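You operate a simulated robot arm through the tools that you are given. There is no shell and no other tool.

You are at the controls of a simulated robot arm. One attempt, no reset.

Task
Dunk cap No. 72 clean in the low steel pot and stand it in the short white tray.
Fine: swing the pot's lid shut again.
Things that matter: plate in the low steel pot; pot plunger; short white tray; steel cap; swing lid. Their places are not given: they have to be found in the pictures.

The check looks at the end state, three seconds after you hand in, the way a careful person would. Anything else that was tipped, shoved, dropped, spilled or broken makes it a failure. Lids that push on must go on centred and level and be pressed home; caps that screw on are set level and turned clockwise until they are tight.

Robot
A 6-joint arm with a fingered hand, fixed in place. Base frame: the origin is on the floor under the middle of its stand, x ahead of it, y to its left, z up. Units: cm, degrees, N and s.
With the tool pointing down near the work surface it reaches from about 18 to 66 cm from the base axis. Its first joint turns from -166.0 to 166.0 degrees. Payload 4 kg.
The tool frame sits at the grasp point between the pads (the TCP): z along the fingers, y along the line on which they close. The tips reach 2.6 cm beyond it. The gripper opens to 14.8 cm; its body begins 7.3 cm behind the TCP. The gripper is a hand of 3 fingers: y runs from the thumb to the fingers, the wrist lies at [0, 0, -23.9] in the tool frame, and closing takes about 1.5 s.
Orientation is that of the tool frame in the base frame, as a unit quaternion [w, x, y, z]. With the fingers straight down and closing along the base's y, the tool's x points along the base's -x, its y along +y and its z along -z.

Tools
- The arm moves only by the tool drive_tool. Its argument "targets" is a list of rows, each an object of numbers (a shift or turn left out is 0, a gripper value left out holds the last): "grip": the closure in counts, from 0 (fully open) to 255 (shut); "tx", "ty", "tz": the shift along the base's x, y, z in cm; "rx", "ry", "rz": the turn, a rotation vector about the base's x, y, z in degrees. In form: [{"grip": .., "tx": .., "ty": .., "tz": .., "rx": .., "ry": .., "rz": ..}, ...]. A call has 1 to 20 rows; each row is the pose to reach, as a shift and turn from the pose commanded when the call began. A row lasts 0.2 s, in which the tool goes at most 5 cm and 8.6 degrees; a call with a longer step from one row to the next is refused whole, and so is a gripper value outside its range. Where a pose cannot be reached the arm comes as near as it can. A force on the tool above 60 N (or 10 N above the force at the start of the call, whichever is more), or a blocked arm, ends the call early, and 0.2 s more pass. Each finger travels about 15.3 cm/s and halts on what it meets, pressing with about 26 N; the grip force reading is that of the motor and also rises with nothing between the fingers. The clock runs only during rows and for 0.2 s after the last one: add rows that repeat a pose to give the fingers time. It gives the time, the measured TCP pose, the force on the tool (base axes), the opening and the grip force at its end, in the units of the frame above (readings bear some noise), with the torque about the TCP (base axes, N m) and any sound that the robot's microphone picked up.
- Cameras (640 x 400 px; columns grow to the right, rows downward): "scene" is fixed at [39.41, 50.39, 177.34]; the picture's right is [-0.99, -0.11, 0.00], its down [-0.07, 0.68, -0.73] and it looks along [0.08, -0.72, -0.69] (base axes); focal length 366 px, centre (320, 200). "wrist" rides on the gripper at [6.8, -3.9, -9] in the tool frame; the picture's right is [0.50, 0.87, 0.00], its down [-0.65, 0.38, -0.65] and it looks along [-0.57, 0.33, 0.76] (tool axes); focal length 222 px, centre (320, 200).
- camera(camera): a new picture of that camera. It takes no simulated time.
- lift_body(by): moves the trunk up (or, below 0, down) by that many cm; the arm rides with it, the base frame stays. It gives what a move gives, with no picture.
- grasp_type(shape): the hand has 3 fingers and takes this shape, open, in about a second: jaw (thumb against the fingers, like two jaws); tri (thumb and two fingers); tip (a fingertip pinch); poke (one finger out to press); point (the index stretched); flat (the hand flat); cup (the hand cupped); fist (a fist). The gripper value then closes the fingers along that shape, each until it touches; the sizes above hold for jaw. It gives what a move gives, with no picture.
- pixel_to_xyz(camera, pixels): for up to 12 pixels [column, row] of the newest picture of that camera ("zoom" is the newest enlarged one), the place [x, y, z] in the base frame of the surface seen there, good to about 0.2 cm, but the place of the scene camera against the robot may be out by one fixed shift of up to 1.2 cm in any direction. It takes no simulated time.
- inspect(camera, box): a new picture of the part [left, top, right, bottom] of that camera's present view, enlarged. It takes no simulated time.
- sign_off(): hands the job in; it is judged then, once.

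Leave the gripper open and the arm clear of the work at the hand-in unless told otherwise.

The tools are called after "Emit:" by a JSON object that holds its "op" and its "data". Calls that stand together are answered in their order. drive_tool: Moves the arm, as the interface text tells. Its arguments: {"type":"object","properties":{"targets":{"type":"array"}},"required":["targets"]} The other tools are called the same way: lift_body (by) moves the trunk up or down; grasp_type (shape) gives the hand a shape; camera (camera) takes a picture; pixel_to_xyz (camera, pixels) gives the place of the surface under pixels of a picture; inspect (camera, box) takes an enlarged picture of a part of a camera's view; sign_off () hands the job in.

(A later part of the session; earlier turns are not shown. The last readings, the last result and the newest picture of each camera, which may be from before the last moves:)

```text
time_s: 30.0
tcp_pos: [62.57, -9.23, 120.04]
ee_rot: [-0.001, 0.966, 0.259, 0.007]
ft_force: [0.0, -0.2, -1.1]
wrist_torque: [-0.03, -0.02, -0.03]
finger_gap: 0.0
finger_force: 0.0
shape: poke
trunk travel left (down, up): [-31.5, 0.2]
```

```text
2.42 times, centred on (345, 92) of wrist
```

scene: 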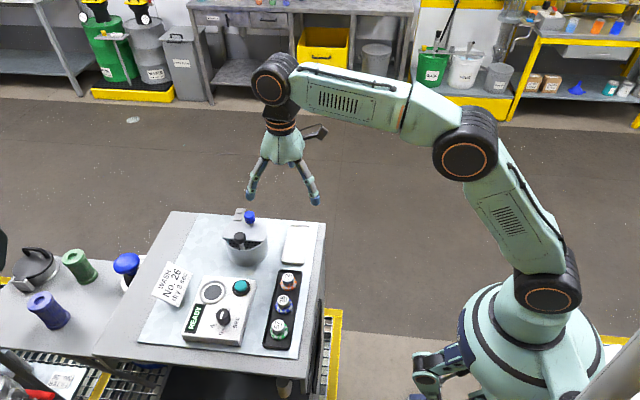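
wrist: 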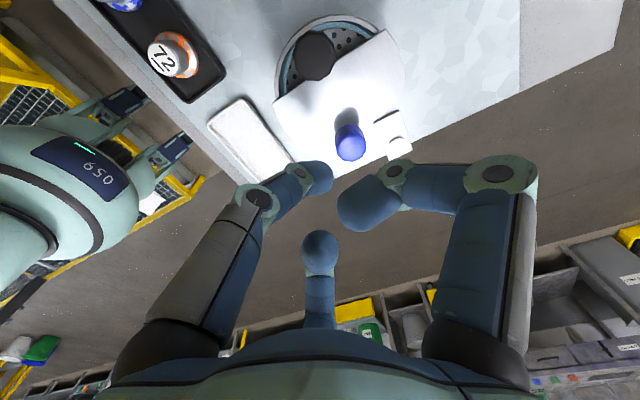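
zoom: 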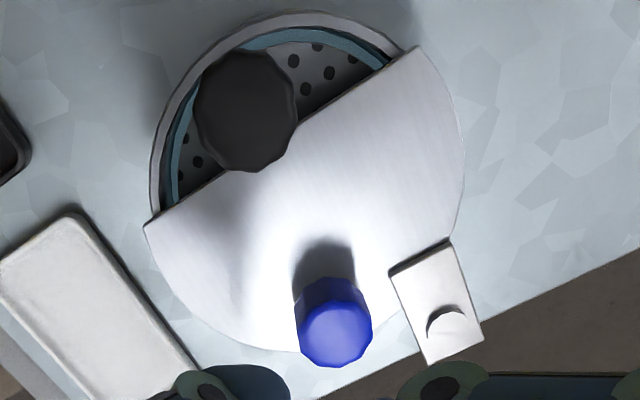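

The hinge is a flat arm on a vertical post, with the pin at about (67.6,-14.5). The lid refused to go counter-clockwise, so I'll test the other way gently, a few degrees only. First I'll turn the hand +106° at this height so the thumb leans away from the push, and place it over (62,-13.5).

Emit:
{"op": "drive_tool", "data": {"targets": [{"rz": 8.5}, {"rz": 17}, {"rz": 25.5}, {"rz": 34}, {"rz": 42.5}, {"rz": 51}, {"rz": 59.5}, {"rz": 68}, {"rz": 76.5}, {"rz": 85}, {"rz": 93.5}, {"rz": 102}, {"rz": 106, "tx": -0.3, "ty": -1.5}, {"rz": 106, "tx": -0.5, "ty": -4.3}, {"rz": 106, "tx": -0.5, "ty": -4.3, "tz": -2}, {"rz": 106, "tx": -0.5, "ty": -4.3, "tz": -2}]}}

Emit:
{"op": "inspect", "data": {"camera": "scene", "box": [200, 160, 310, 270]}}

Emit:
{"op": "camera", "data": {"camera": "wrist"}}

```text
time_s: 33.4
tcp_pos: [61.79, -13.42, 117.91]
ee_rot: [-0.007, 0.375, 0.927, 0.003]
ft_force: [0.0, 0.4, -1.6]
wrist_torque: [0.0, 0.0, 0.02]
finger_gap: 0.0
finger_force: 0.1
shape: poke
trunk travel left (down, up): [-31.5, 0.2]
```

```text
3.64 times, centred on (255, 215) of scene
```

zoom: 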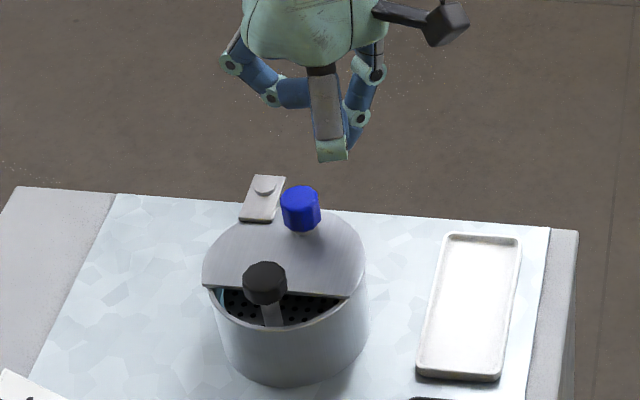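

```text
taken
```

wrist: 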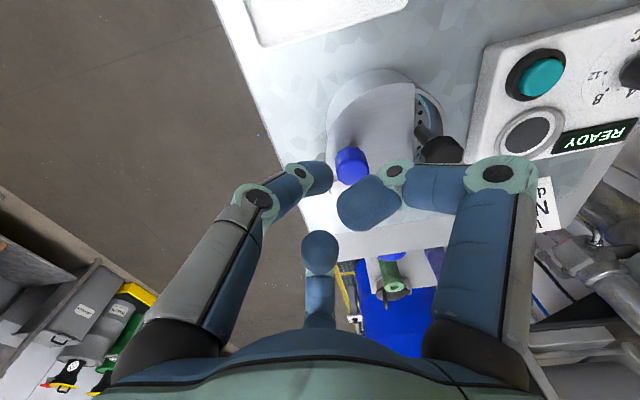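

The finger is over (61.8,-13.4), behind the knob on the -x,-y side. I'll lower it to knob height.

Emit:
{"op": "drive_tool", "data": {"targets": [{"tz": -1.5}, {"tz": -3}, {"tz": -4.5}, {"tz": -5.2}, {"tz": -5.2}]}}

Emit:
{"op": "drive_tool", "data": {"targets": [{"tx": 0.25, "ty": 0.25}, {"tx": 0.5, "ty": 0.5}, {"tx": 0.75, "ty": 0.75}, {"tx": 0.95, "ty": 0.98}, {"tx": 0.95, "ty": 0.98}]}}

Emit:
{"op": "inspect", "data": {"camera": "scene", "box": [200, 160, 310, 270]}}

```text
time_s: 34.6
tcp_pos: [61.76, -13.64, 112.63]
ee_rot: [-0.007, 0.375, 0.927, 0.003]
ft_force: [-0.1, -0.6, 0.3]
wrist_torque: [-0.02, -0.01, -0.02]
finger_gap: 0.0
finger_force: 0.0
shape: poke
trunk travel left (down, up): [-31.5, 0.2]
```

```text
time_s: 35.8
tcp_pos: [62.84, -12.37, 112.74]
ee_rot: [-0.006, 0.375, 0.927, 0.002]
ft_force: [-1.1, 1.2, 0.1]
wrist_torque: [-0.01, 0.02, -0.03]
finger_gap: 0.01
finger_force: 0.1
shape: poke
trunk travel left (down, up): [-31.5, 0.2]
```

```text
3.64 times, centred on (255, 215) of scene
```

zoom: 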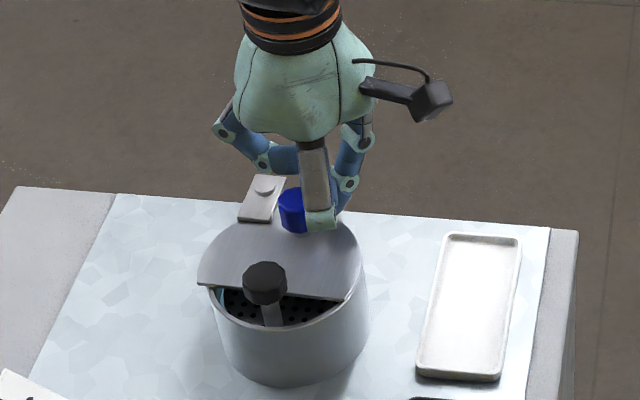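

The lid moved a little clockwise with only about 1 N, so it opens in this direction. I'll continue in small steps and watch whether it clears the plunger rod.

Emit:
{"op": "drive_tool", "data": {"targets": [{"tx": 0.3, "ty": 0.27}, {"tx": 0.47, "ty": 0.57}, {"tx": 0.66, "ty": 0.86}, {"tx": 0.66, "ty": 0.86}]}}

Emit:
{"op": "inspect", "data": {"camera": "scene", "box": [200, 180, 300, 270]}}

Emit:
{"op": "inspect", "data": {"camera": "wrist", "box": [280, 20, 480, 220]}}

```text
time_s: 36.8
tcp_pos: [63.55, -11.61, 112.79]
ee_rot: [-0.007, 0.374, 0.927, 0.004]
ft_force: [0.0, 0.2, 0.1]
wrist_torque: [-0.01, 0.0, 0.02]
finger_gap: 0.0
finger_force: 0.0
shape: poke
trunk travel left (down, up): [-31.5, 0.2]
```

```text
4.44 times, centred on (250, 225) of scene
```

zoom: 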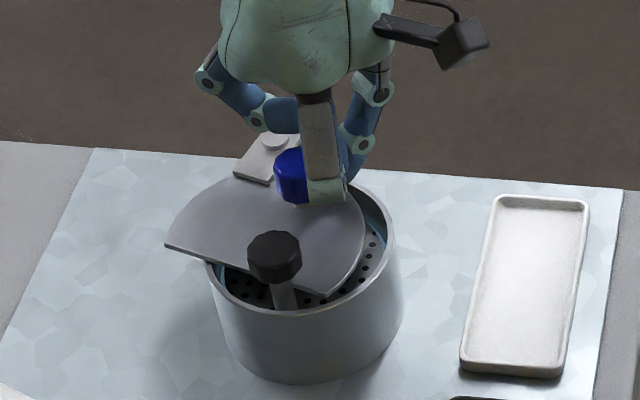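

```text
2.00 times, centred on (380, 120) of wrist
```

zoom: 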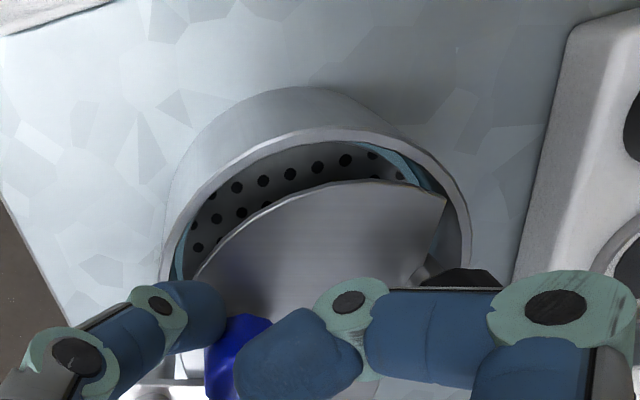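

The lid has turned about 19° freely. Its chord edge is getting near the rod at zoom (285,290). I'll take another small 4° step and read the force.

Emit:
{"op": "drive_tool", "data": {"targets": [{"tx": 0.12, "ty": 0.16}, {"tx": 0.25, "ty": 0.31}, {"tx": 0.25, "ty": 0.31}]}}

Emit:
{"op": "inspect", "data": {"camera": "scene", "box": [220, 200, 290, 265]}}

```text
time_s: 37.6
tcp_pos: [64.0, -11.36, 112.79]
ee_rot: [-0.006, 0.374, 0.927, 0.003]
ft_force: [-0.5, -0.6, -0.8]
wrist_torque: [0.01, 0.02, 0.03]
finger_gap: 0.01
finger_force: 0.0
shape: poke
trunk travel left (down, up): [-31.5, 0.2]
```

```text
6.15 times, centred on (255, 232) of scene
```

zoom: 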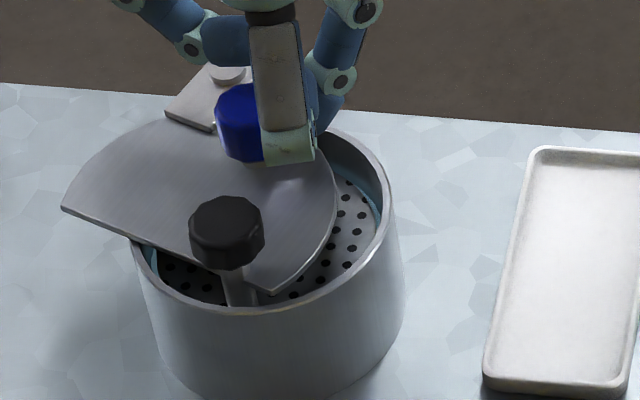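

Force is still near zero and the edge is almost at the rod. One more small step with a force check.

Emit:
{"op": "drive_tool", "data": {"targets": [{"tx": 0.14, "ty": 0.2}, {"tx": 0.28, "ty": 0.42}, {"tx": 0.28, "ty": 0.42}]}}

Emit:
{"op": "inspect", "data": {"camera": "scene", "box": [220, 200, 290, 265]}}

```text
time_s: 38.4
tcp_pos: [64.03, -10.83, 112.68]
ee_rot: [-0.006, 0.375, 0.927, 0.002]
ft_force: [0.3, -1.4, 1.1]
wrist_torque: [-0.04, 0.01, 0.03]
finger_gap: 0.0
finger_force: 0.0
shape: poke
trunk travel left (down, up): [-31.5, 0.2]
```

```text
6.15 times, centred on (255, 232) of scene
```

zoom: 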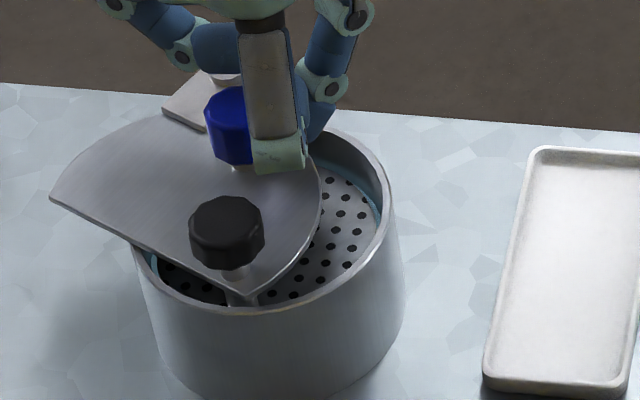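

The lid still moves with about 1 N, its corner now passing the rod without resistance. I'll continue in slightly larger steps with force checks.

Emit:
{"op": "drive_tool", "data": {"targets": [{"tx": 0.3, "ty": 0.15}, {"tx": 0.64, "ty": 0.34}, {"tx": 0.64, "ty": 0.34}]}}

Emit:
{"op": "inspect", "data": {"camera": "scene", "box": [210, 190, 290, 265]}}

```text
time_s: 39.2
tcp_pos: [64.76, -10.66, 112.76]
ee_rot: [-0.006, 0.374, 0.928, 0.003]
ft_force: [-0.1, 0.2, 0.4]
wrist_torque: [-0.02, 0.04, 0.02]
finger_gap: 0.02
finger_force: 0.0
shape: poke
trunk travel left (down, up): [-31.5, 0.2]
```

```text
5.33 times, centred on (250, 228) of scene
```

zoom: 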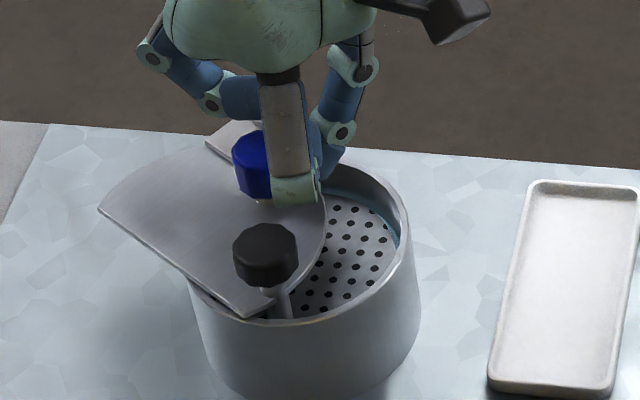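

The lid passed the rod and is about 37° open with no resistance. The next part of the arc is at the reach limit, so I'll tilt the hand outward 20° while continuing the push.

Emit:
{"op": "drive_tool", "data": {"targets": [{"tx": 0.15, "ty": 0.28, "ry": -5}, {"tx": 0.34, "ty": 0.45, "ry": -10}, {"tx": 0.54, "ty": 0.6, "ry": -15}, {"tx": 0.74, "ty": 0.72, "ry": -20}, {"tx": 1.14, "ty": 0.85, "ry": -20}, {"tx": 1.55, "ty": 0.94, "ry": -20}, {"tx": 1.96, "ty": 0.99, "ry": -20}, {"tx": 1.96, "ty": 0.99, "ry": -20}]}}

Emit:
{"op": "inspect", "data": {"camera": "scene", "box": [190, 180, 290, 265]}}

Emit:
{"op": "camera", "data": {"camera": "wrist"}}

```text
time_s: 41.0
tcp_pos: [66.73, -9.5, 112.85]
ee_rot: [0.155, 0.368, 0.914, 0.068]
ft_force: [0.2, 0.0, -0.2]
wrist_torque: [0.02, 0.01, 0.01]
finger_gap: 0.01
finger_force: 0.0
shape: poke
trunk travel left (down, up): [-31.5, 0.2]
```

```text
4.71 times, centred on (240, 222) of scene
```

zoom: 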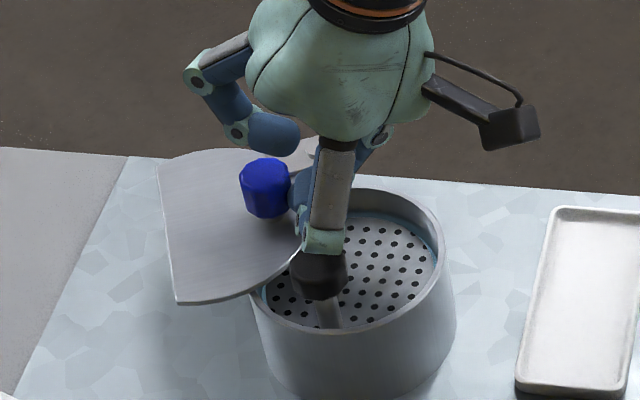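

```text
taken
```

wrist: 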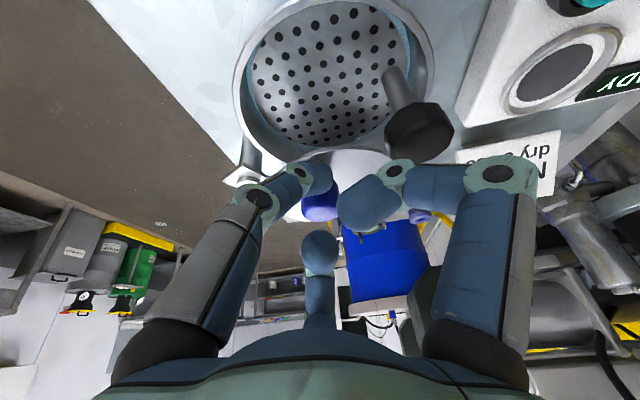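

The lid is about 80° open and the perforated plate is visible. I'll push another 25° so it stays well clear of the pot.

Emit:
{"op": "drive_tool", "data": {"targets": [{"tx": 0.41, "ty": -0.1}, {"tx": 0.91, "ty": -0.18}, {"tx": 1.41, "ty": -0.25}, {"tx": 1.89, "ty": -0.38}, {"tx": 2.36, "ty": -0.57}, {"tx": 2.36, "ty": -0.57}]}}

Emit:
{"op": "inspect", "data": {"camera": "scene", "box": [180, 180, 290, 265]}}

```text
time_s: 42.4
tcp_pos: [69.05, -10.21, 112.74]
ee_rot: [0.154, 0.368, 0.914, 0.068]
ft_force: [0.0, 0.8, 0.5]
wrist_torque: [-0.01, 0.0, 0.04]
finger_gap: 0.01
finger_force: 0.0
shape: poke
trunk travel left (down, up): [-31.5, 0.2]
```

```text
4.71 times, centred on (235, 222) of scene
```

zoom: 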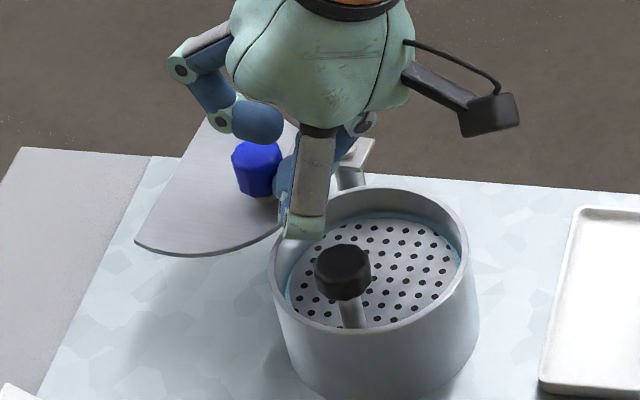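

The lid is fully open, about 105°, and clear of the pot. I'll lift the finger away, undo the tilt, and come back toward the robot high above the table.

Emit:
{"op": "drive_tool", "data": {"targets": [{"tx": -0.2, "ty": 0.3, "tz": 2.5}, {"tx": -0.6, "ty": 0.5, "tz": 6}, {"tx": -2, "ty": 1, "tz": 9, "ry": 5}, {"tx": -5, "ty": 2, "tz": 11, "ry": 10}, {"tx": -9, "ty": 4, "tz": 12, "ry": 15}, {"tx": -13, "ty": 6, "tz": 12, "ry": 20}, {"tx": -16, "ty": 8.5, "tz": 12, "ry": 20}, {"tx": -16, "ty": 10, "tz": 12, "ry": 20}, {"tx": -16, "ty": 10, "tz": 12, "ry": 20}]}}

Emit:
{"op": "camera", "data": {"camera": "scene"}}

```text
time_s: 44.4
tcp_pos: [52.93, -0.13, 124.85]
ee_rot: [-0.006, 0.375, 0.927, 0.003]
ft_force: [-0.3, 0.1, 0.0]
wrist_torque: [-0.01, 0.0, 0.05]
finger_gap: 0.0
finger_force: 0.1
shape: poke
trunk travel left (down, up): [-31.5, 0.2]
```

```text
taken
```

scene: 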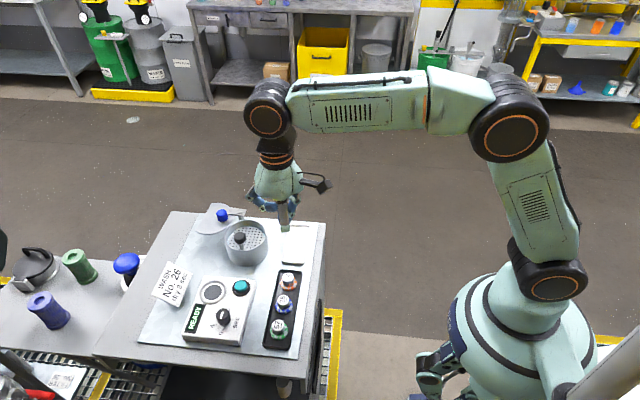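

Now I'll open the hand to the jaw shape, turn back to yaw 0, and move to about (44,-4,118) so the wrist camera looks straight at cap 72.

Emit:
{"op": "grasp_type", "data": {"shape": "jaw"}}

Emit:
{"op": "drive_tool", "data": {"targets": [{"grip": 0, "rz": 8.4, "tx": -2}, {"rz": 16.8, "tx": -4, "ty": -1}, {"rz": 25.2, "tx": -6, "ty": -2, "tz": -2}, {"rz": 33.6, "tx": -8, "ty": -3, "tz": -4}, {"rz": 42, "tx": -9, "ty": -4, "tz": -6}, {"rz": 44, "tx": -9, "ty": -4, "tz": -7}, {"rz": 44, "tx": -9, "ty": -4, "tz": -7}]}}

Emit:
{"op": "camera", "data": {"camera": "wrist"}}

```text
time_s: 45.3
tcp_pos: [52.99, -0.09, 124.77]
ee_rot: [-0.006, 0.375, 0.927, 0.003]
ft_force: [0.0, 0.0, 0.1]
wrist_torque: [-0.01, -0.04, -0.03]
finger_gap: 14.78
finger_force: 0.1
shape: jaw
trunk travel left (down, up): [-31.5, 0.2]
```

```text
time_s: 46.9
tcp_pos: [43.96, -4.27, 117.78]
ee_rot: [-0.008, 0.0, 1.0, 0.0]
ft_force: [-0.6, 0.1, 0.0]
wrist_torque: [-0.01, 0.02, -0.01]
finger_gap: 14.78
finger_force: 0.0
shape: jaw
trunk travel left (down, up): [-31.5, 0.2]
```

```text
taken
```

wrist: 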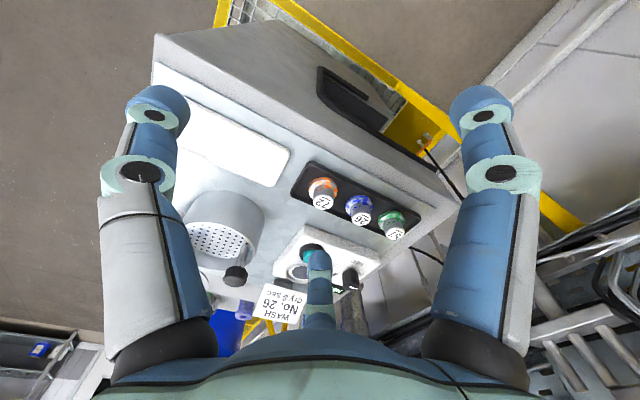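

Emit:
{"op": "inspect", "data": {"camera": "wrist", "box": [280, 145, 420, 255]}}

Emit:
{"op": "drive_tool", "data": {"targets": [{"ry": -0.92}, {"ry": -0.92}]}}

```text
3.64 times, centred on (350, 200) of wrist
```

zoom: 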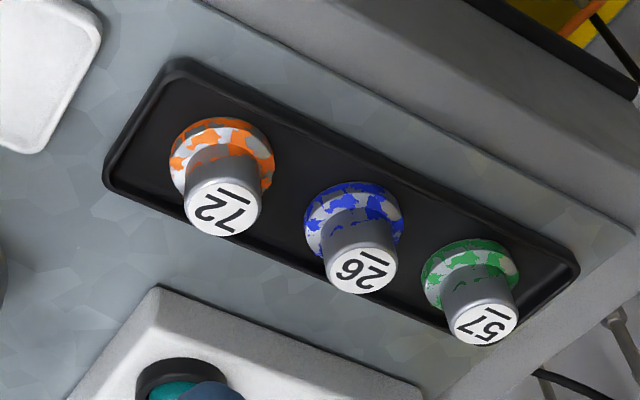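

```text
time_s: 47.5
tcp_pos: [43.94, -4.15, 117.83]
ee_rot: [0.0, 0.0, 1.0, 0.0]
ft_force: [-0.1, 0.0, 0.1]
wrist_torque: [0.0, -0.01, 0.0]
finger_gap: 14.78
finger_force: 0.0
shape: jaw
trunk travel left (down, up): [-31.5, 0.2]
```

The hand is level now. I'll take a fresh zoom and read cap 72's edges.

Emit:
{"op": "inspect", "data": {"camera": "wrist", "box": [280, 145, 420, 255]}}

Emit:
{"op": "pixel_to_xyz", "data": {"camera": "zoom", "pixels": [[222, 207], [188, 207], [258, 207], [222, 182], [222, 232], [222, 155], [200, 140], [240, 140], [175, 175], [268, 165], [150, 150], [162, 300]]}}

```text
3.64 times, centred on (350, 200) of wrist
```

zoom: 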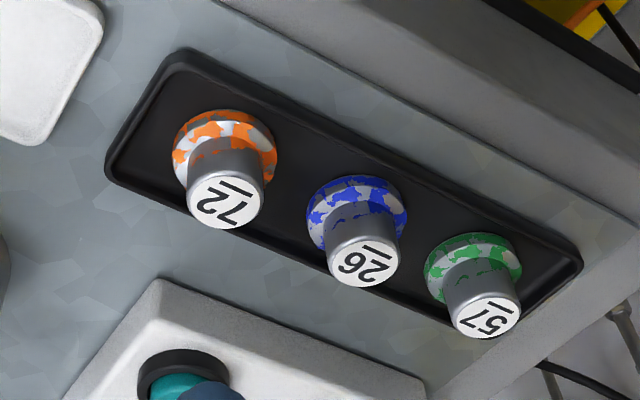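

```text
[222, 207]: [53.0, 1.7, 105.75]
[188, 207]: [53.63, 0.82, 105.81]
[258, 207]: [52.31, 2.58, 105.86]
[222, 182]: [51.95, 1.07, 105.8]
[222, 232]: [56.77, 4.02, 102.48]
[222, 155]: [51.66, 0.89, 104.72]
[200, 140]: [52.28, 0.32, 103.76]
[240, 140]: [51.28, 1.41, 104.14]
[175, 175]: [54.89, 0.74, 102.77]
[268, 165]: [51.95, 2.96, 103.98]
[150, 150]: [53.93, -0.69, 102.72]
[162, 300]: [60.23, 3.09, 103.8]
```

Cap 72: stem centre about (52.8,1.7), top z 105.8, stem about 2.4 cm wide, flange top about z 103.9. Before grasping I need to know how low the fingertips sit when nearly closed, so I'll close to about 205 counts in free air.

Emit:
{"op": "drive_tool", "data": {"targets": [{"grip": 205}, {"grip": 205}, {"grip": 205}, {"grip": 205}, {"grip": 205}, {"grip": 205}, {"grip": 205}, {"grip": 205}]}}

Emit:
{"op": "camera", "data": {"camera": "wrist"}}

Emit:
{"op": "inspect", "data": {"camera": "scene", "box": [260, 170, 370, 270]}}

```text
time_s: 49.3
tcp_pos: [43.88, -4.12, 117.92]
ee_rot: [0.001, 0.0, 1.0, 0.0]
ft_force: [0.5, -0.3, -0.9]
wrist_torque: [-0.03, -0.02, 0.0]
finger_gap: 2.93
finger_force: 0.1
shape: jaw
trunk travel left (down, up): [-31.5, 0.2]
```

```text
taken
```

wrist: 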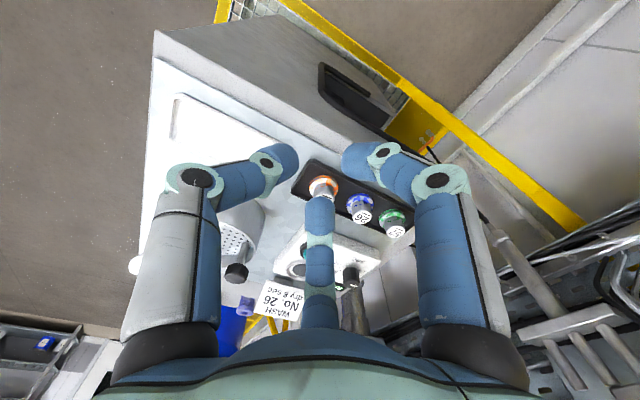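

```text
4.00 times, centred on (315, 220) of scene
```

zoom: 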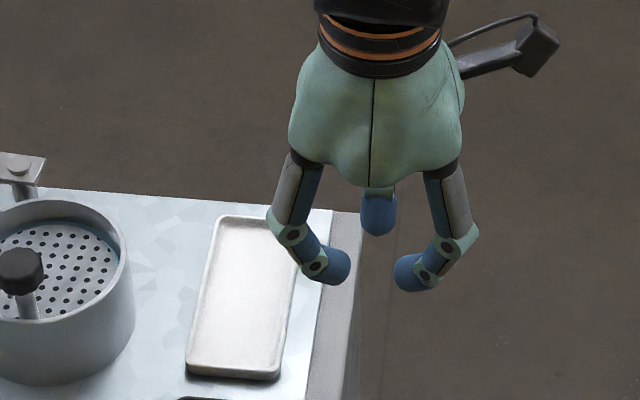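

Emit:
{"op": "pixel_to_xyz", "data": {"camera": "zoom", "pixels": [[340, 278], [343, 265], [325, 282], [402, 288], [400, 272], [415, 288], [378, 232], [378, 222], [290, 234], [455, 245]]}}

Emit:
{"op": "pixel_to_xyz", "data": {"camera": "wrist", "pixels": [[285, 150], [292, 160], [280, 172], [350, 152], [348, 168], [362, 180], [320, 200], [320, 215], [310, 205], [330, 205]]}}

```text
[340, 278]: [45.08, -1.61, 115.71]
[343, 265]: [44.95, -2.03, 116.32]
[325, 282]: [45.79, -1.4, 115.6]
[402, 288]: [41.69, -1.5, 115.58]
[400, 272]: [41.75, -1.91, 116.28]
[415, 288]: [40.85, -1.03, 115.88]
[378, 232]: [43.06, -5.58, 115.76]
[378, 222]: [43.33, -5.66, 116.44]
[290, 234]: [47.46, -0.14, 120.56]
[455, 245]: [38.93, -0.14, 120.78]
```

```text
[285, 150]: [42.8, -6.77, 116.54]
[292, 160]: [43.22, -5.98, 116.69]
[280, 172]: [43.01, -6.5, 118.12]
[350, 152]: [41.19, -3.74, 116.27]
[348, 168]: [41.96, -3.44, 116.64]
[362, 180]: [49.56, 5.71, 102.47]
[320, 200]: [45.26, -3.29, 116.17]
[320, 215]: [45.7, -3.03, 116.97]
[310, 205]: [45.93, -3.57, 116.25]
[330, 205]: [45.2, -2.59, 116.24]
```

With 205 counts the fingertips reach about 2.1 cm below the TCP and touch about 1.2 cm below it. I'll open to 175 counts, move above cap 72 at (52.8,1.7), and stop at z 111 for a look before the last descent.

Emit:
{"op": "drive_tool", "data": {"targets": [{"grip": 175, "tx": 3, "ty": 2}, {"tx": 6, "ty": 4}, {"tx": 8.9, "ty": 5.8}, {"tx": 8.9, "ty": 5.8, "tz": -3}, {"tx": 8.9, "ty": 5.8, "tz": -6.5}, {"tx": 8.9, "ty": 5.8, "tz": -6.5}]}}

Emit:
{"op": "camera", "data": {"camera": "wrist"}}

Emit:
{"op": "inspect", "data": {"camera": "scene", "box": [240, 220, 340, 320]}}

```text
time_s: 50.7
tcp_pos: [52.9, 1.77, 111.21]
ee_rot: [0.001, 0.0, 1.0, 0.0]
ft_force: [-0.7, -0.3, -0.1]
wrist_torque: [-0.03, -0.03, -0.01]
finger_gap: 4.66
finger_force: 0.1
shape: jaw
trunk travel left (down, up): [-31.5, 0.2]
```

```text
taken
```

wrist: 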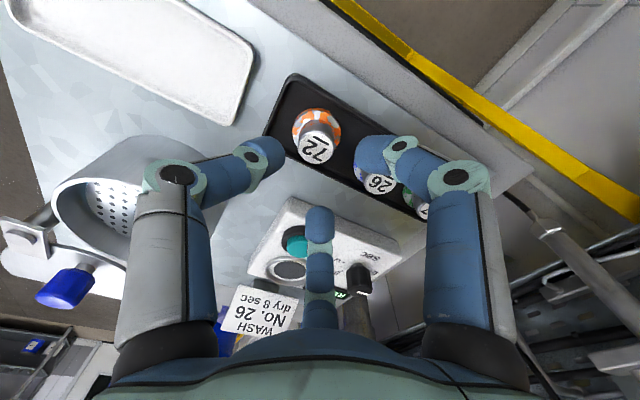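

```text
4.00 times, centred on (290, 270) of scene
```

zoom: 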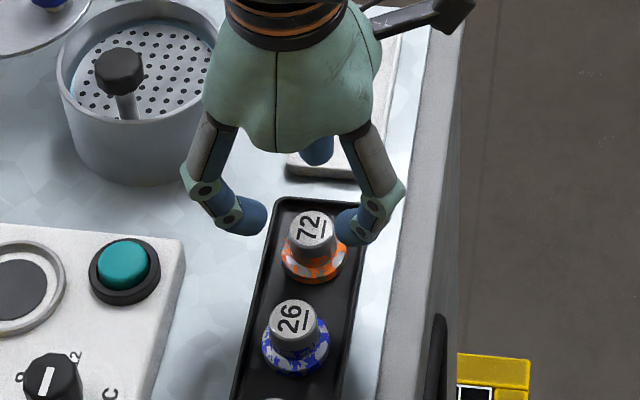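

From this closer view I'll re-measure the top of cap 72, near (318,150).

Emit:
{"op": "inspect", "data": {"camera": "wrist", "box": [275, 95, 365, 175]}}

Emit:
{"op": "pixel_to_xyz", "data": {"camera": "wrist", "pixels": [[318, 149], [301, 148], [336, 150], [318, 137], [318, 161], [310, 149], [326, 149], [305, 122], [340, 128]]}}

```text
5.00 times, centred on (320, 135) of wrist
```

zoom: 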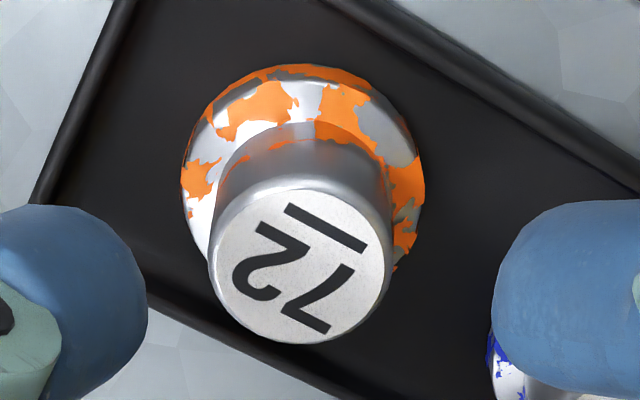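

```text
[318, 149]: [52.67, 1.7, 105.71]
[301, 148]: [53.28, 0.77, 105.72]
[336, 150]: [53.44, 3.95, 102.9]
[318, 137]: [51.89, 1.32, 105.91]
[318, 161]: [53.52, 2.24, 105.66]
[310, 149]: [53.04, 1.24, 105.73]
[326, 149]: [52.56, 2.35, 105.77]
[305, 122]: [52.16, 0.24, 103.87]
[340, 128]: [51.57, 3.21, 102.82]
```

Cap 72's centre comes out near (52.65,1.55). I'll shift by about (-0.22,-0.2) and go down 5 cm to TCP z about 106.2.

Emit:
{"op": "drive_tool", "data": {"targets": [{"tx": -0.22, "ty": -0.2, "tz": -1}, {"tx": -0.22, "ty": -0.2, "tz": -2.5}, {"tx": -0.22, "ty": -0.2, "tz": -4}, {"tx": -0.22, "ty": -0.2, "tz": -5}, {"tx": -0.22, "ty": -0.2, "tz": -5}]}}

Emit:
{"op": "inspect", "data": {"camera": "wrist", "box": [240, 60, 400, 220]}}

Emit:
{"op": "inspect", "data": {"camera": "scene", "box": [250, 230, 330, 310]}}

```text
time_s: 51.9
tcp_pos: [52.65, 1.45, 106.33]
ee_rot: [0.002, 0.0, 1.0, 0.0]
ft_force: [-0.4, 0.7, 7.6]
wrist_torque: [0.12, 0.06, -0.03]
finger_gap: 4.69
finger_force: 0.0
shape: jaw
trunk travel left (down, up): [-31.5, 0.2]
```

```text
2.50 times, centred on (320, 140) of wrist
```

zoom: 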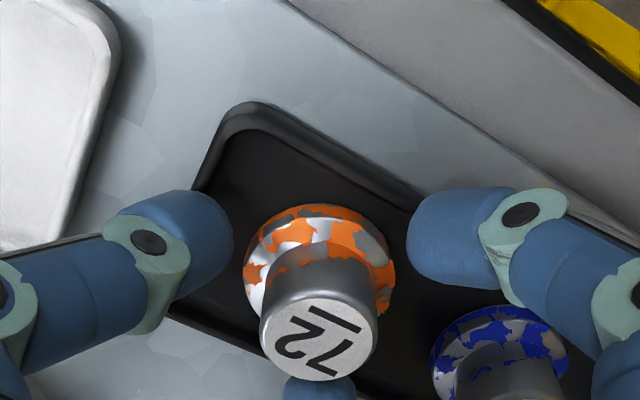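

```text
5.00 times, centred on (290, 270) of scene
```

zoom: 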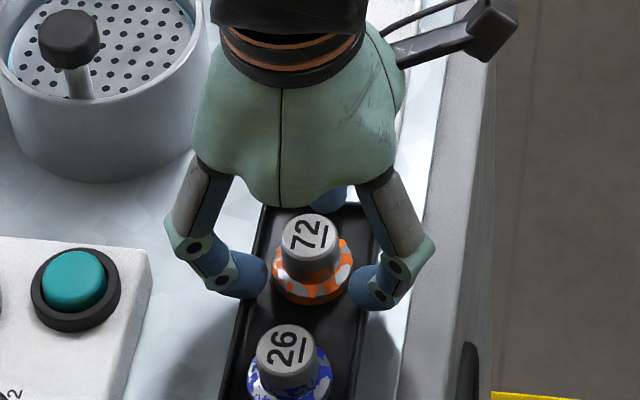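

Fz reads 7.6 N, so a fingertip may be resting on the rack rim. I'll raise 0.4 cm and re-read.

Emit:
{"op": "drive_tool", "data": {"targets": [{"tz": 0.2}, {"tz": 0.4}, {"tz": 0.4}]}}

```text
time_s: 52.7
tcp_pos: [52.67, 1.43, 106.67]
ee_rot: [0.001, 0.001, 1.0, 0.0]
ft_force: [0.3, 0.5, 0.3]
wrist_torque: [0.03, 0.0, 0.01]
finger_gap: 4.62
finger_force: 0.1
shape: jaw
trunk travel left (down, up): [-31.5, 0.2]
```

Free again. I'll narrow the opening to about 200 counts here, so the tips sit inside the rack rim, and look.

Emit:
{"op": "drive_tool", "data": {"targets": [{"grip": 200}, {"grip": 200}, {"grip": 200}, {"grip": 200}]}}

Emit:
{"op": "inspect", "data": {"camera": "wrist", "box": [240, 60, 400, 220]}}

Emit:
{"op": "inspect", "data": {"camera": "scene", "box": [265, 240, 325, 300]}}

```text
time_s: 53.7
tcp_pos: [52.78, 1.47, 106.64]
ee_rot: [0.001, 0.0, 1.0, 0.0]
ft_force: [-0.6, -1.0, -0.4]
wrist_torque: [-0.02, 0.0, 0.02]
finger_gap: 3.25
finger_force: 0.1
shape: jaw
trunk travel left (down, up): [-31.5, 0.2]
```

```text
2.50 times, centred on (320, 140) of wrist
```

zoom: 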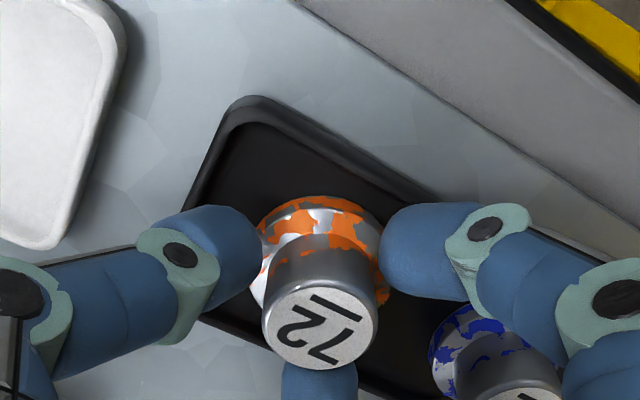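

```text
6.67 times, centred on (295, 270) of scene
```

zoom: 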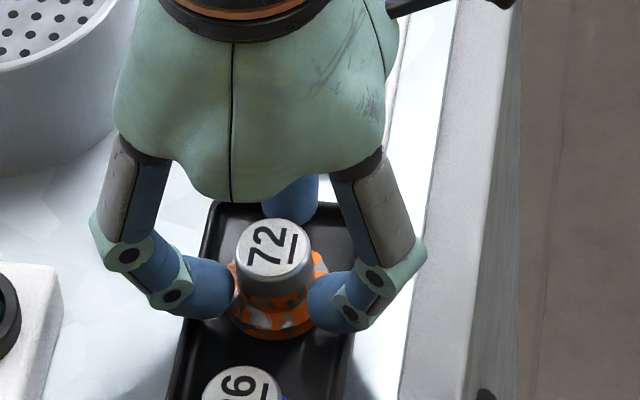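

Emit:
{"op": "pixel_to_xyz", "data": {"camera": "zoom", "pixels": [[215, 285], [225, 300], [200, 315], [320, 310], [335, 328], [350, 322], [290, 205], [270, 250], [270, 285], [240, 310], [260, 335], [360, 300]]}}

Emit:
{"op": "pixel_to_xyz", "data": {"camera": "wrist", "pixels": [[340, 170], [337, 160], [320, 157], [346, 158], [400, 160], [322, 216], [396, 150], [330, 146]]}}

```text
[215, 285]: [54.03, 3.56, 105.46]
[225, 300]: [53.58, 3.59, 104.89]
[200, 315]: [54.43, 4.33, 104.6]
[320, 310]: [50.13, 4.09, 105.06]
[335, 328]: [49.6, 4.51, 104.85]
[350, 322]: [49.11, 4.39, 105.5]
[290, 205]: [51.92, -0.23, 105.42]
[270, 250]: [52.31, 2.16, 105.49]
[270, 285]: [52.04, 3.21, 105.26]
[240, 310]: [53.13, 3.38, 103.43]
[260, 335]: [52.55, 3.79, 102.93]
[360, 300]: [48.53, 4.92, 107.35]
```

```text
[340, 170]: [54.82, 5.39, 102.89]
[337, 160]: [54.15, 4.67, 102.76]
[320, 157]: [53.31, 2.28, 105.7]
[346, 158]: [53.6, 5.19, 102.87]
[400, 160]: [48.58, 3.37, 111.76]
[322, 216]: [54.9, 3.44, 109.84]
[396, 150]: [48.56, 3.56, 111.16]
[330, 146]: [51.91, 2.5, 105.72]
```

The tips are close around the stem. I'll go down another 0.35 cm with this narrower opening and check the force before closing.

Emit:
{"op": "drive_tool", "data": {"targets": [{"tx": -0.1, "ty": 0.08, "tz": -0.15}, {"tx": -0.1, "ty": 0.08, "tz": -0.35}, {"tx": -0.1, "ty": 0.08, "tz": -0.35}]}}

```text
time_s: 54.5
tcp_pos: [52.59, 1.57, 106.38]
ee_rot: [0.001, 0.0, 1.0, 0.0]
ft_force: [0.7, 0.9, 0.3]
wrist_torque: [0.0, 0.02, -0.03]
finger_gap: 3.23
finger_force: 0.0
shape: jaw
trunk travel left (down, up): [-31.5, 0.2]
```

No contact at z 106.4. I'll close the fingers gently on the stem and read the gap.

Emit:
{"op": "drive_tool", "data": {"targets": [{"grip": 210}, {"grip": 220}, {"grip": 230}, {"grip": 240}, {"grip": 240}, {"grip": 240}, {"grip": 240}]}}

Emit:
{"op": "inspect", "data": {"camera": "wrist", "box": [240, 60, 400, 220]}}

Emit:
{"op": "inspect", "data": {"camera": "scene", "box": [265, 240, 325, 300]}}

```text
time_s: 56.1
tcp_pos: [52.68, 1.5, 106.26]
ee_rot: [0.001, 0.0, 1.0, 0.0]
ft_force: [-0.4, 0.5, -0.4]
wrist_torque: [-0.01, 0.0, 0.0]
finger_gap: 2.22
finger_force: 26.3
shape: jaw
trunk travel left (down, up): [-31.5, 0.2]
```

```text
2.50 times, centred on (320, 140) of wrist
```

zoom: 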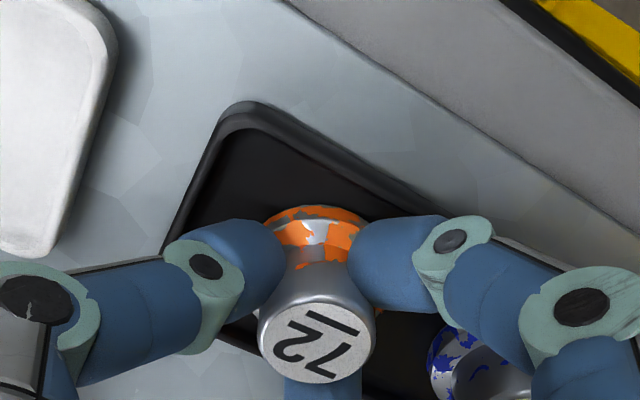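

```text
6.67 times, centred on (295, 270) of scene
```

zoom: 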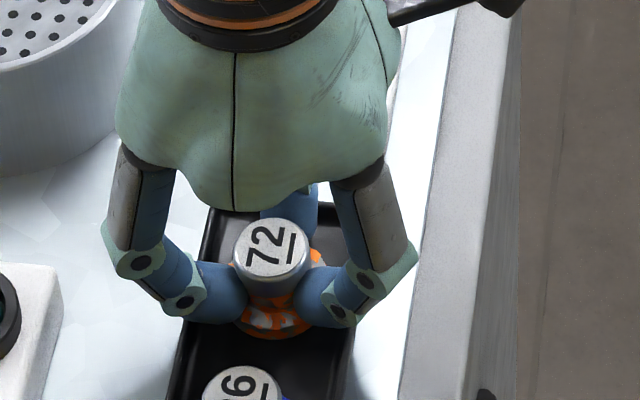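

Gripped: gap 2.22 cm, force 26 N, on the stem. I'll lift slowly and check that the cap comes up level.

Emit:
{"op": "drive_tool", "data": {"targets": [{"tz": 0.3}, {"tz": 0.8}, {"tz": 1.6}, {"tz": 3}, {"tz": 5}, {"tz": 7.5}, {"tz": 7.5}]}}

Emit:
{"op": "inspect", "data": {"camera": "wrist", "box": [240, 60, 400, 220]}}

Emit:
{"op": "inspect", "data": {"camera": "scene", "box": [255, 210, 335, 300]}}

```text
time_s: 57.7
tcp_pos: [52.62, 1.53, 113.83]
ee_rot: [0.001, 0.0, 1.0, 0.0]
ft_force: [0.3, 0.5, -1.9]
wrist_torque: [-0.02, 0.0, 0.01]
finger_gap: 2.21
finger_force: 26.0
shape: jaw
trunk travel left (down, up): [-31.5, 0.2]
```

```text
2.50 times, centred on (320, 140) of wrist
```

zoom: 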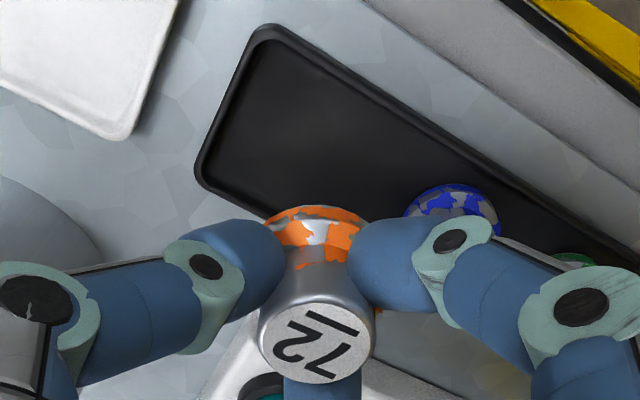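

```text
4.44 times, centred on (295, 255) of scene
```

zoom: 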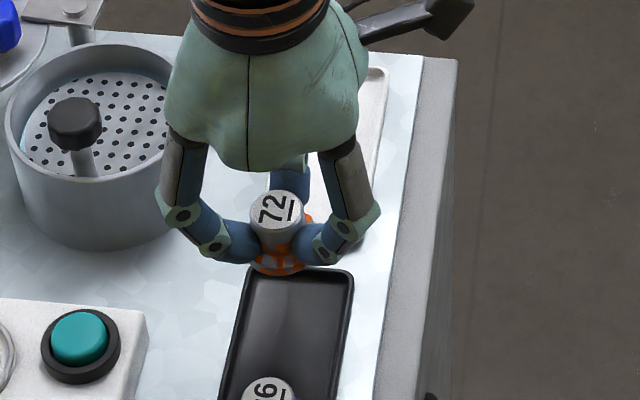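

Cap 72 is held level and clear of the rack. The rack still holds the other two caps. Next I'll measure the open pot in the scene picture to choose where on the plate to set it.

Emit:
{"op": "inspect", "data": {"camera": "scene", "box": [195, 195, 295, 275]}}

```text
5.00 times, centred on (245, 235) of scene
```

zoom: 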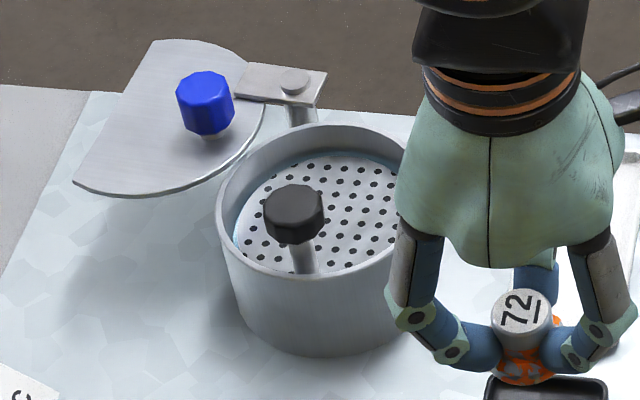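

Emit:
{"op": "pixel_to_xyz", "data": {"camera": "zoom", "pixels": [[340, 175], [375, 200], [350, 240], [260, 205], [255, 235], [320, 160], [217, 200], [310, 124], [300, 278], [294, 195], [303, 262], [205, 85]]}}

Emit:
{"op": "pixel_to_xyz", "data": {"camera": "zoom", "pixels": [[330, 205], [240, 240], [340, 270], [390, 245], [372, 138], [250, 150], [228, 165], [238, 262], [370, 265], [258, 130], [180, 195], [75, 185]]}}

```text
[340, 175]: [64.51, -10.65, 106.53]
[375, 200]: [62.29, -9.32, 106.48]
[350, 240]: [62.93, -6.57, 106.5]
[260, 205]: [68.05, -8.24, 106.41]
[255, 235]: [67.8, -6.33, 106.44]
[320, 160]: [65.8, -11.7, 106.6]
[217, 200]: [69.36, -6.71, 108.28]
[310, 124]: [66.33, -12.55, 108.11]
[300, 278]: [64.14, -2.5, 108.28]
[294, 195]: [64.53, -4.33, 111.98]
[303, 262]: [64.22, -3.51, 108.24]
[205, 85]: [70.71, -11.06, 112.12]
```

```text
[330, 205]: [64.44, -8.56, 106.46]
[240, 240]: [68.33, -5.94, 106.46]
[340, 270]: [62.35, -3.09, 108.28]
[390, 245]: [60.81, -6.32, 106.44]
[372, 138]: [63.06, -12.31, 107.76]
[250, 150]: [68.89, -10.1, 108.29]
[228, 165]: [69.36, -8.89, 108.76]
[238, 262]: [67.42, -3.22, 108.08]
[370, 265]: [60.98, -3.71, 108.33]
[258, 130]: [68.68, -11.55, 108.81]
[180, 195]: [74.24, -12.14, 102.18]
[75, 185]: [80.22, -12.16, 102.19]
```

In true coordinates the pot centre is about (64.7,-8.15), the plate about z 106.75, and the plunger about (64.6,-4.5). I'll set the cap at about (63.9,-8.6), clear of plunger and rim. First I'll go up, across, then to z 113 for a look.

Emit:
{"op": "drive_tool", "data": {"targets": [{"tz": 2}, {"tz": 3.8}, {"tx": 2.5, "ty": -2.2, "tz": 3.8}, {"tx": 5, "ty": -4.5, "tz": 3.8}, {"tx": 7.5, "ty": -6.8, "tz": 3.8}, {"tx": 9.8, "ty": -8.8, "tz": 3.8}, {"tx": 11.28, "ty": -10.13, "tz": 3.8}, {"tx": 11.28, "ty": -10.13, "tz": 3.8}, {"tx": 11.28, "ty": -10.13, "tz": 1.5}, {"tx": 11.28, "ty": -10.13, "tz": 0}, {"tx": 11.28, "ty": -10.13, "tz": 0}]}}

Emit:
{"op": "inspect", "data": {"camera": "wrist", "box": [200, 20, 440, 220]}}

Emit:
{"op": "inspect", "data": {"camera": "scene", "box": [195, 185, 295, 275]}}

```text
time_s: 60.1
tcp_pos: [63.95, -8.61, 113.92]
ee_rot: [0.001, -0.001, 1.0, 0.001]
ft_force: [-0.3, 0.3, -1.3]
wrist_torque: [0.05, 0.0, 0.01]
finger_gap: 2.2
finger_force: 25.6
shape: jaw
trunk travel left (down, up): [-31.5, 0.2]
```

```text
2.00 times, centred on (320, 120) of wrist
```

zoom: 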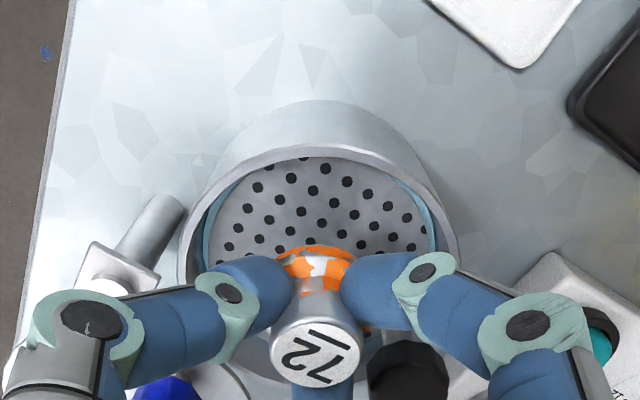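

```text
4.44 times, centred on (245, 230) of scene
```

zoom: 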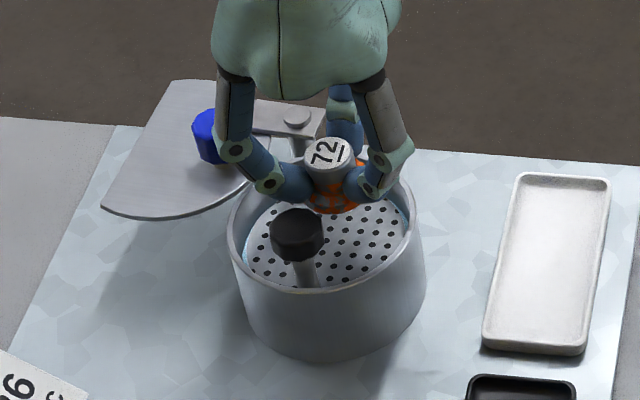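

Clearances look good. I'll go down to TCP z about 110.7 and read the force.

Emit:
{"op": "drive_tool", "data": {"targets": [{"tz": -1.2}, {"tz": -2.2}, {"tz": -2.9}, {"tz": -3.2}, {"tz": -3.2}]}}

Emit:
{"op": "inspect", "data": {"camera": "scene", "box": [215, 195, 285, 265]}}

Emit:
{"op": "inspect", "data": {"camera": "wrist", "box": [200, 20, 440, 220]}}

```text
time_s: 61.3
tcp_pos: [63.89, -8.6, 110.63]
ee_rot: [0.001, 0.0, 1.0, 0.0]
ft_force: [-0.6, -0.1, -0.9]
wrist_torque: [-0.02, 0.01, -0.01]
finger_gap: 2.21
finger_force: 26.5
shape: jaw
trunk travel left (down, up): [-31.5, 0.2]
```

```text
5.71 times, centred on (250, 230) of scene
```

zoom: 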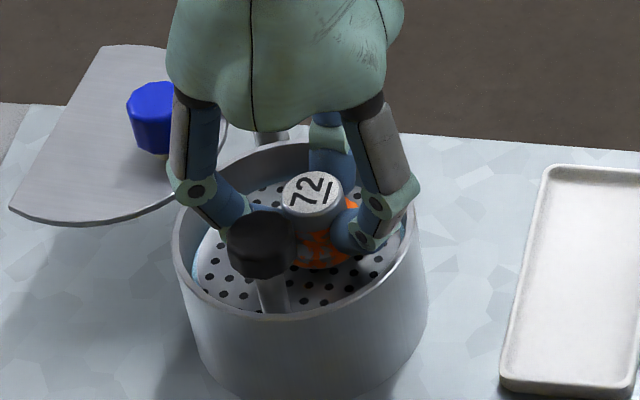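

```text
2.00 times, centred on (320, 120) of wrist
```

zoom: 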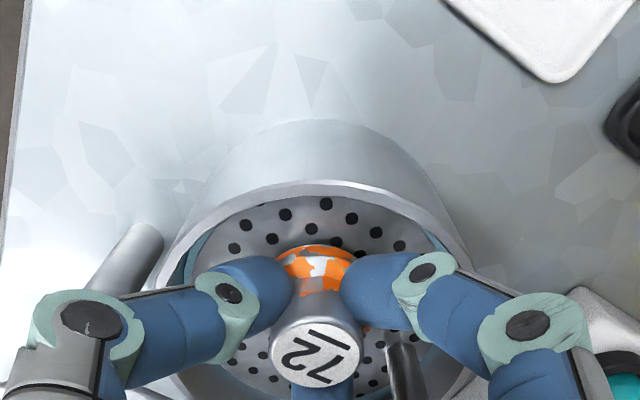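

No contact yet. I'll lower in small steps.

Emit:
{"op": "drive_tool", "data": {"targets": [{"tz": -0.1}, {"tz": -0.2}, {"tz": -0.2}]}}

Emit:
{"op": "drive_tool", "data": {"targets": [{"tz": -0.1}, {"tz": -0.2}, {"tz": -0.2}]}}

```text
time_s: 62.1
tcp_pos: [63.93, -8.51, 110.4]
ee_rot: [0.001, 0.0, 1.0, 0.0]
ft_force: [-0.2, -0.1, -1.2]
wrist_torque: [0.01, -0.04, 0.04]
finger_gap: 2.21
finger_force: 25.9
shape: jaw
trunk travel left (down, up): [-31.5, 0.2]
```

```text
time_s: 62.9
tcp_pos: [63.98, -8.59, 110.15]
ee_rot: [0.001, 0.0, 1.0, 0.0]
ft_force: [-0.6, -0.4, -1.3]
wrist_torque: [0.01, 0.01, -0.02]
finger_gap: 2.18
finger_force: 26.0
shape: jaw
trunk travel left (down, up): [-31.5, 0.2]
```

Emit:
{"op": "drive_tool", "data": {"targets": [{"tz": -0.08}, {"tz": -0.15}, {"tz": -0.15}]}}

Emit:
{"op": "inspect", "data": {"camera": "wrist", "box": [240, 80, 400, 220]}}

Emit:
{"op": "inspect", "data": {"camera": "scene", "box": [225, 210, 275, 260]}}

```text
time_s: 63.7
tcp_pos: [63.86, -8.57, 110.09]
ee_rot: [0.0, 0.0, 1.0, 0.0]
ft_force: [0.8, 1.0, 0.0]
wrist_torque: [0.07, -0.07, 0.04]
finger_gap: 2.21
finger_force: 25.8
shape: jaw
trunk travel left (down, up): [-31.5, 0.2]
```

```text
2.86 times, centred on (320, 150) of wrist
```

zoom: 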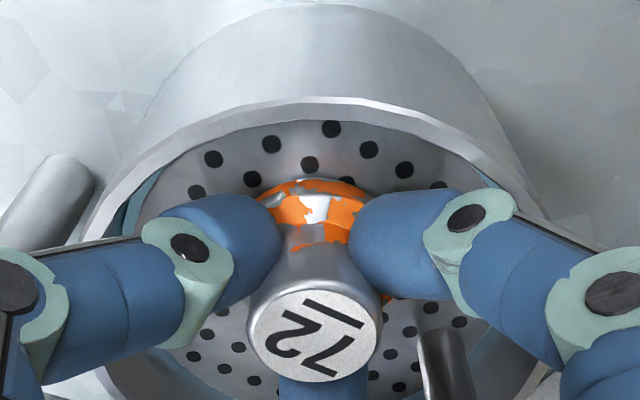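

```text
8.00 times, centred on (250, 235) of scene
```

zoom: 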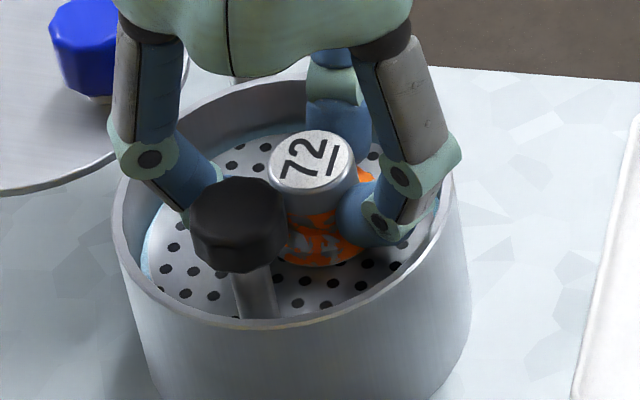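

Fz went from -1.2 to 0.0, so the cap is just touching the plate. One more 0.1 cm to confirm.

Emit:
{"op": "drive_tool", "data": {"targets": [{"tz": -0.05}, {"tz": -0.12}, {"tz": -0.12}]}}

```text
time_s: 64.5
tcp_pos: [63.84, -8.67, 109.91]
ee_rot: [0.002, -0.001, 1.0, 0.0]
ft_force: [-0.5, 0.7, 1.0]
wrist_torque: [0.08, -0.06, 0.01]
finger_gap: 2.18
finger_force: 26.0
shape: jaw
trunk travel left (down, up): [-31.5, 0.2]
```

The cap now rests on the plate with Fz at +1 N. I'll open the fingers slightly to 195 counts.

Emit:
{"op": "drive_tool", "data": {"targets": [{"grip": 225}, {"grip": 212}, {"grip": 203}, {"grip": 196}, {"grip": 196}, {"grip": 196}]}}

Emit:
{"op": "inspect", "data": {"camera": "wrist", "box": [240, 80, 400, 220]}}

Emit:
{"op": "inspect", "data": {"camera": "scene", "box": [225, 210, 275, 260]}}

```text
time_s: 65.9
tcp_pos: [64.0, -8.7, 110.02]
ee_rot: [0.001, -0.001, 1.0, 0.0]
ft_force: [-0.3, -0.6, -0.8]
wrist_torque: [0.01, 0.02, 0.01]
finger_gap: 3.37
finger_force: 0.1
shape: jaw
trunk travel left (down, up): [-31.5, 0.2]
```

```text
2.86 times, centred on (320, 150) of wrist
```

zoom: 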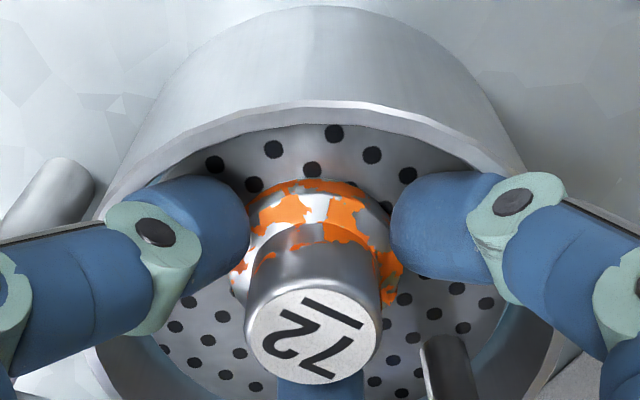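

```text
8.00 times, centred on (250, 235) of scene
```

zoom: 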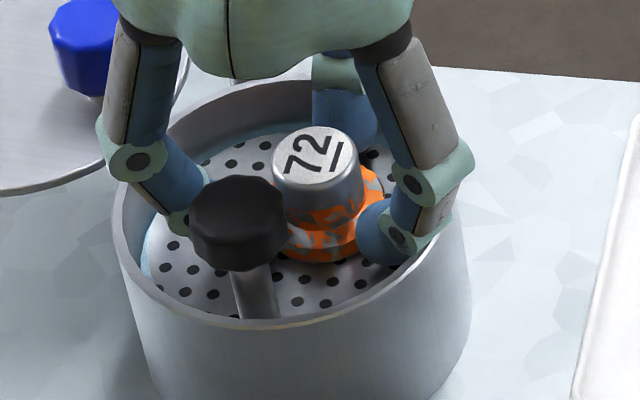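

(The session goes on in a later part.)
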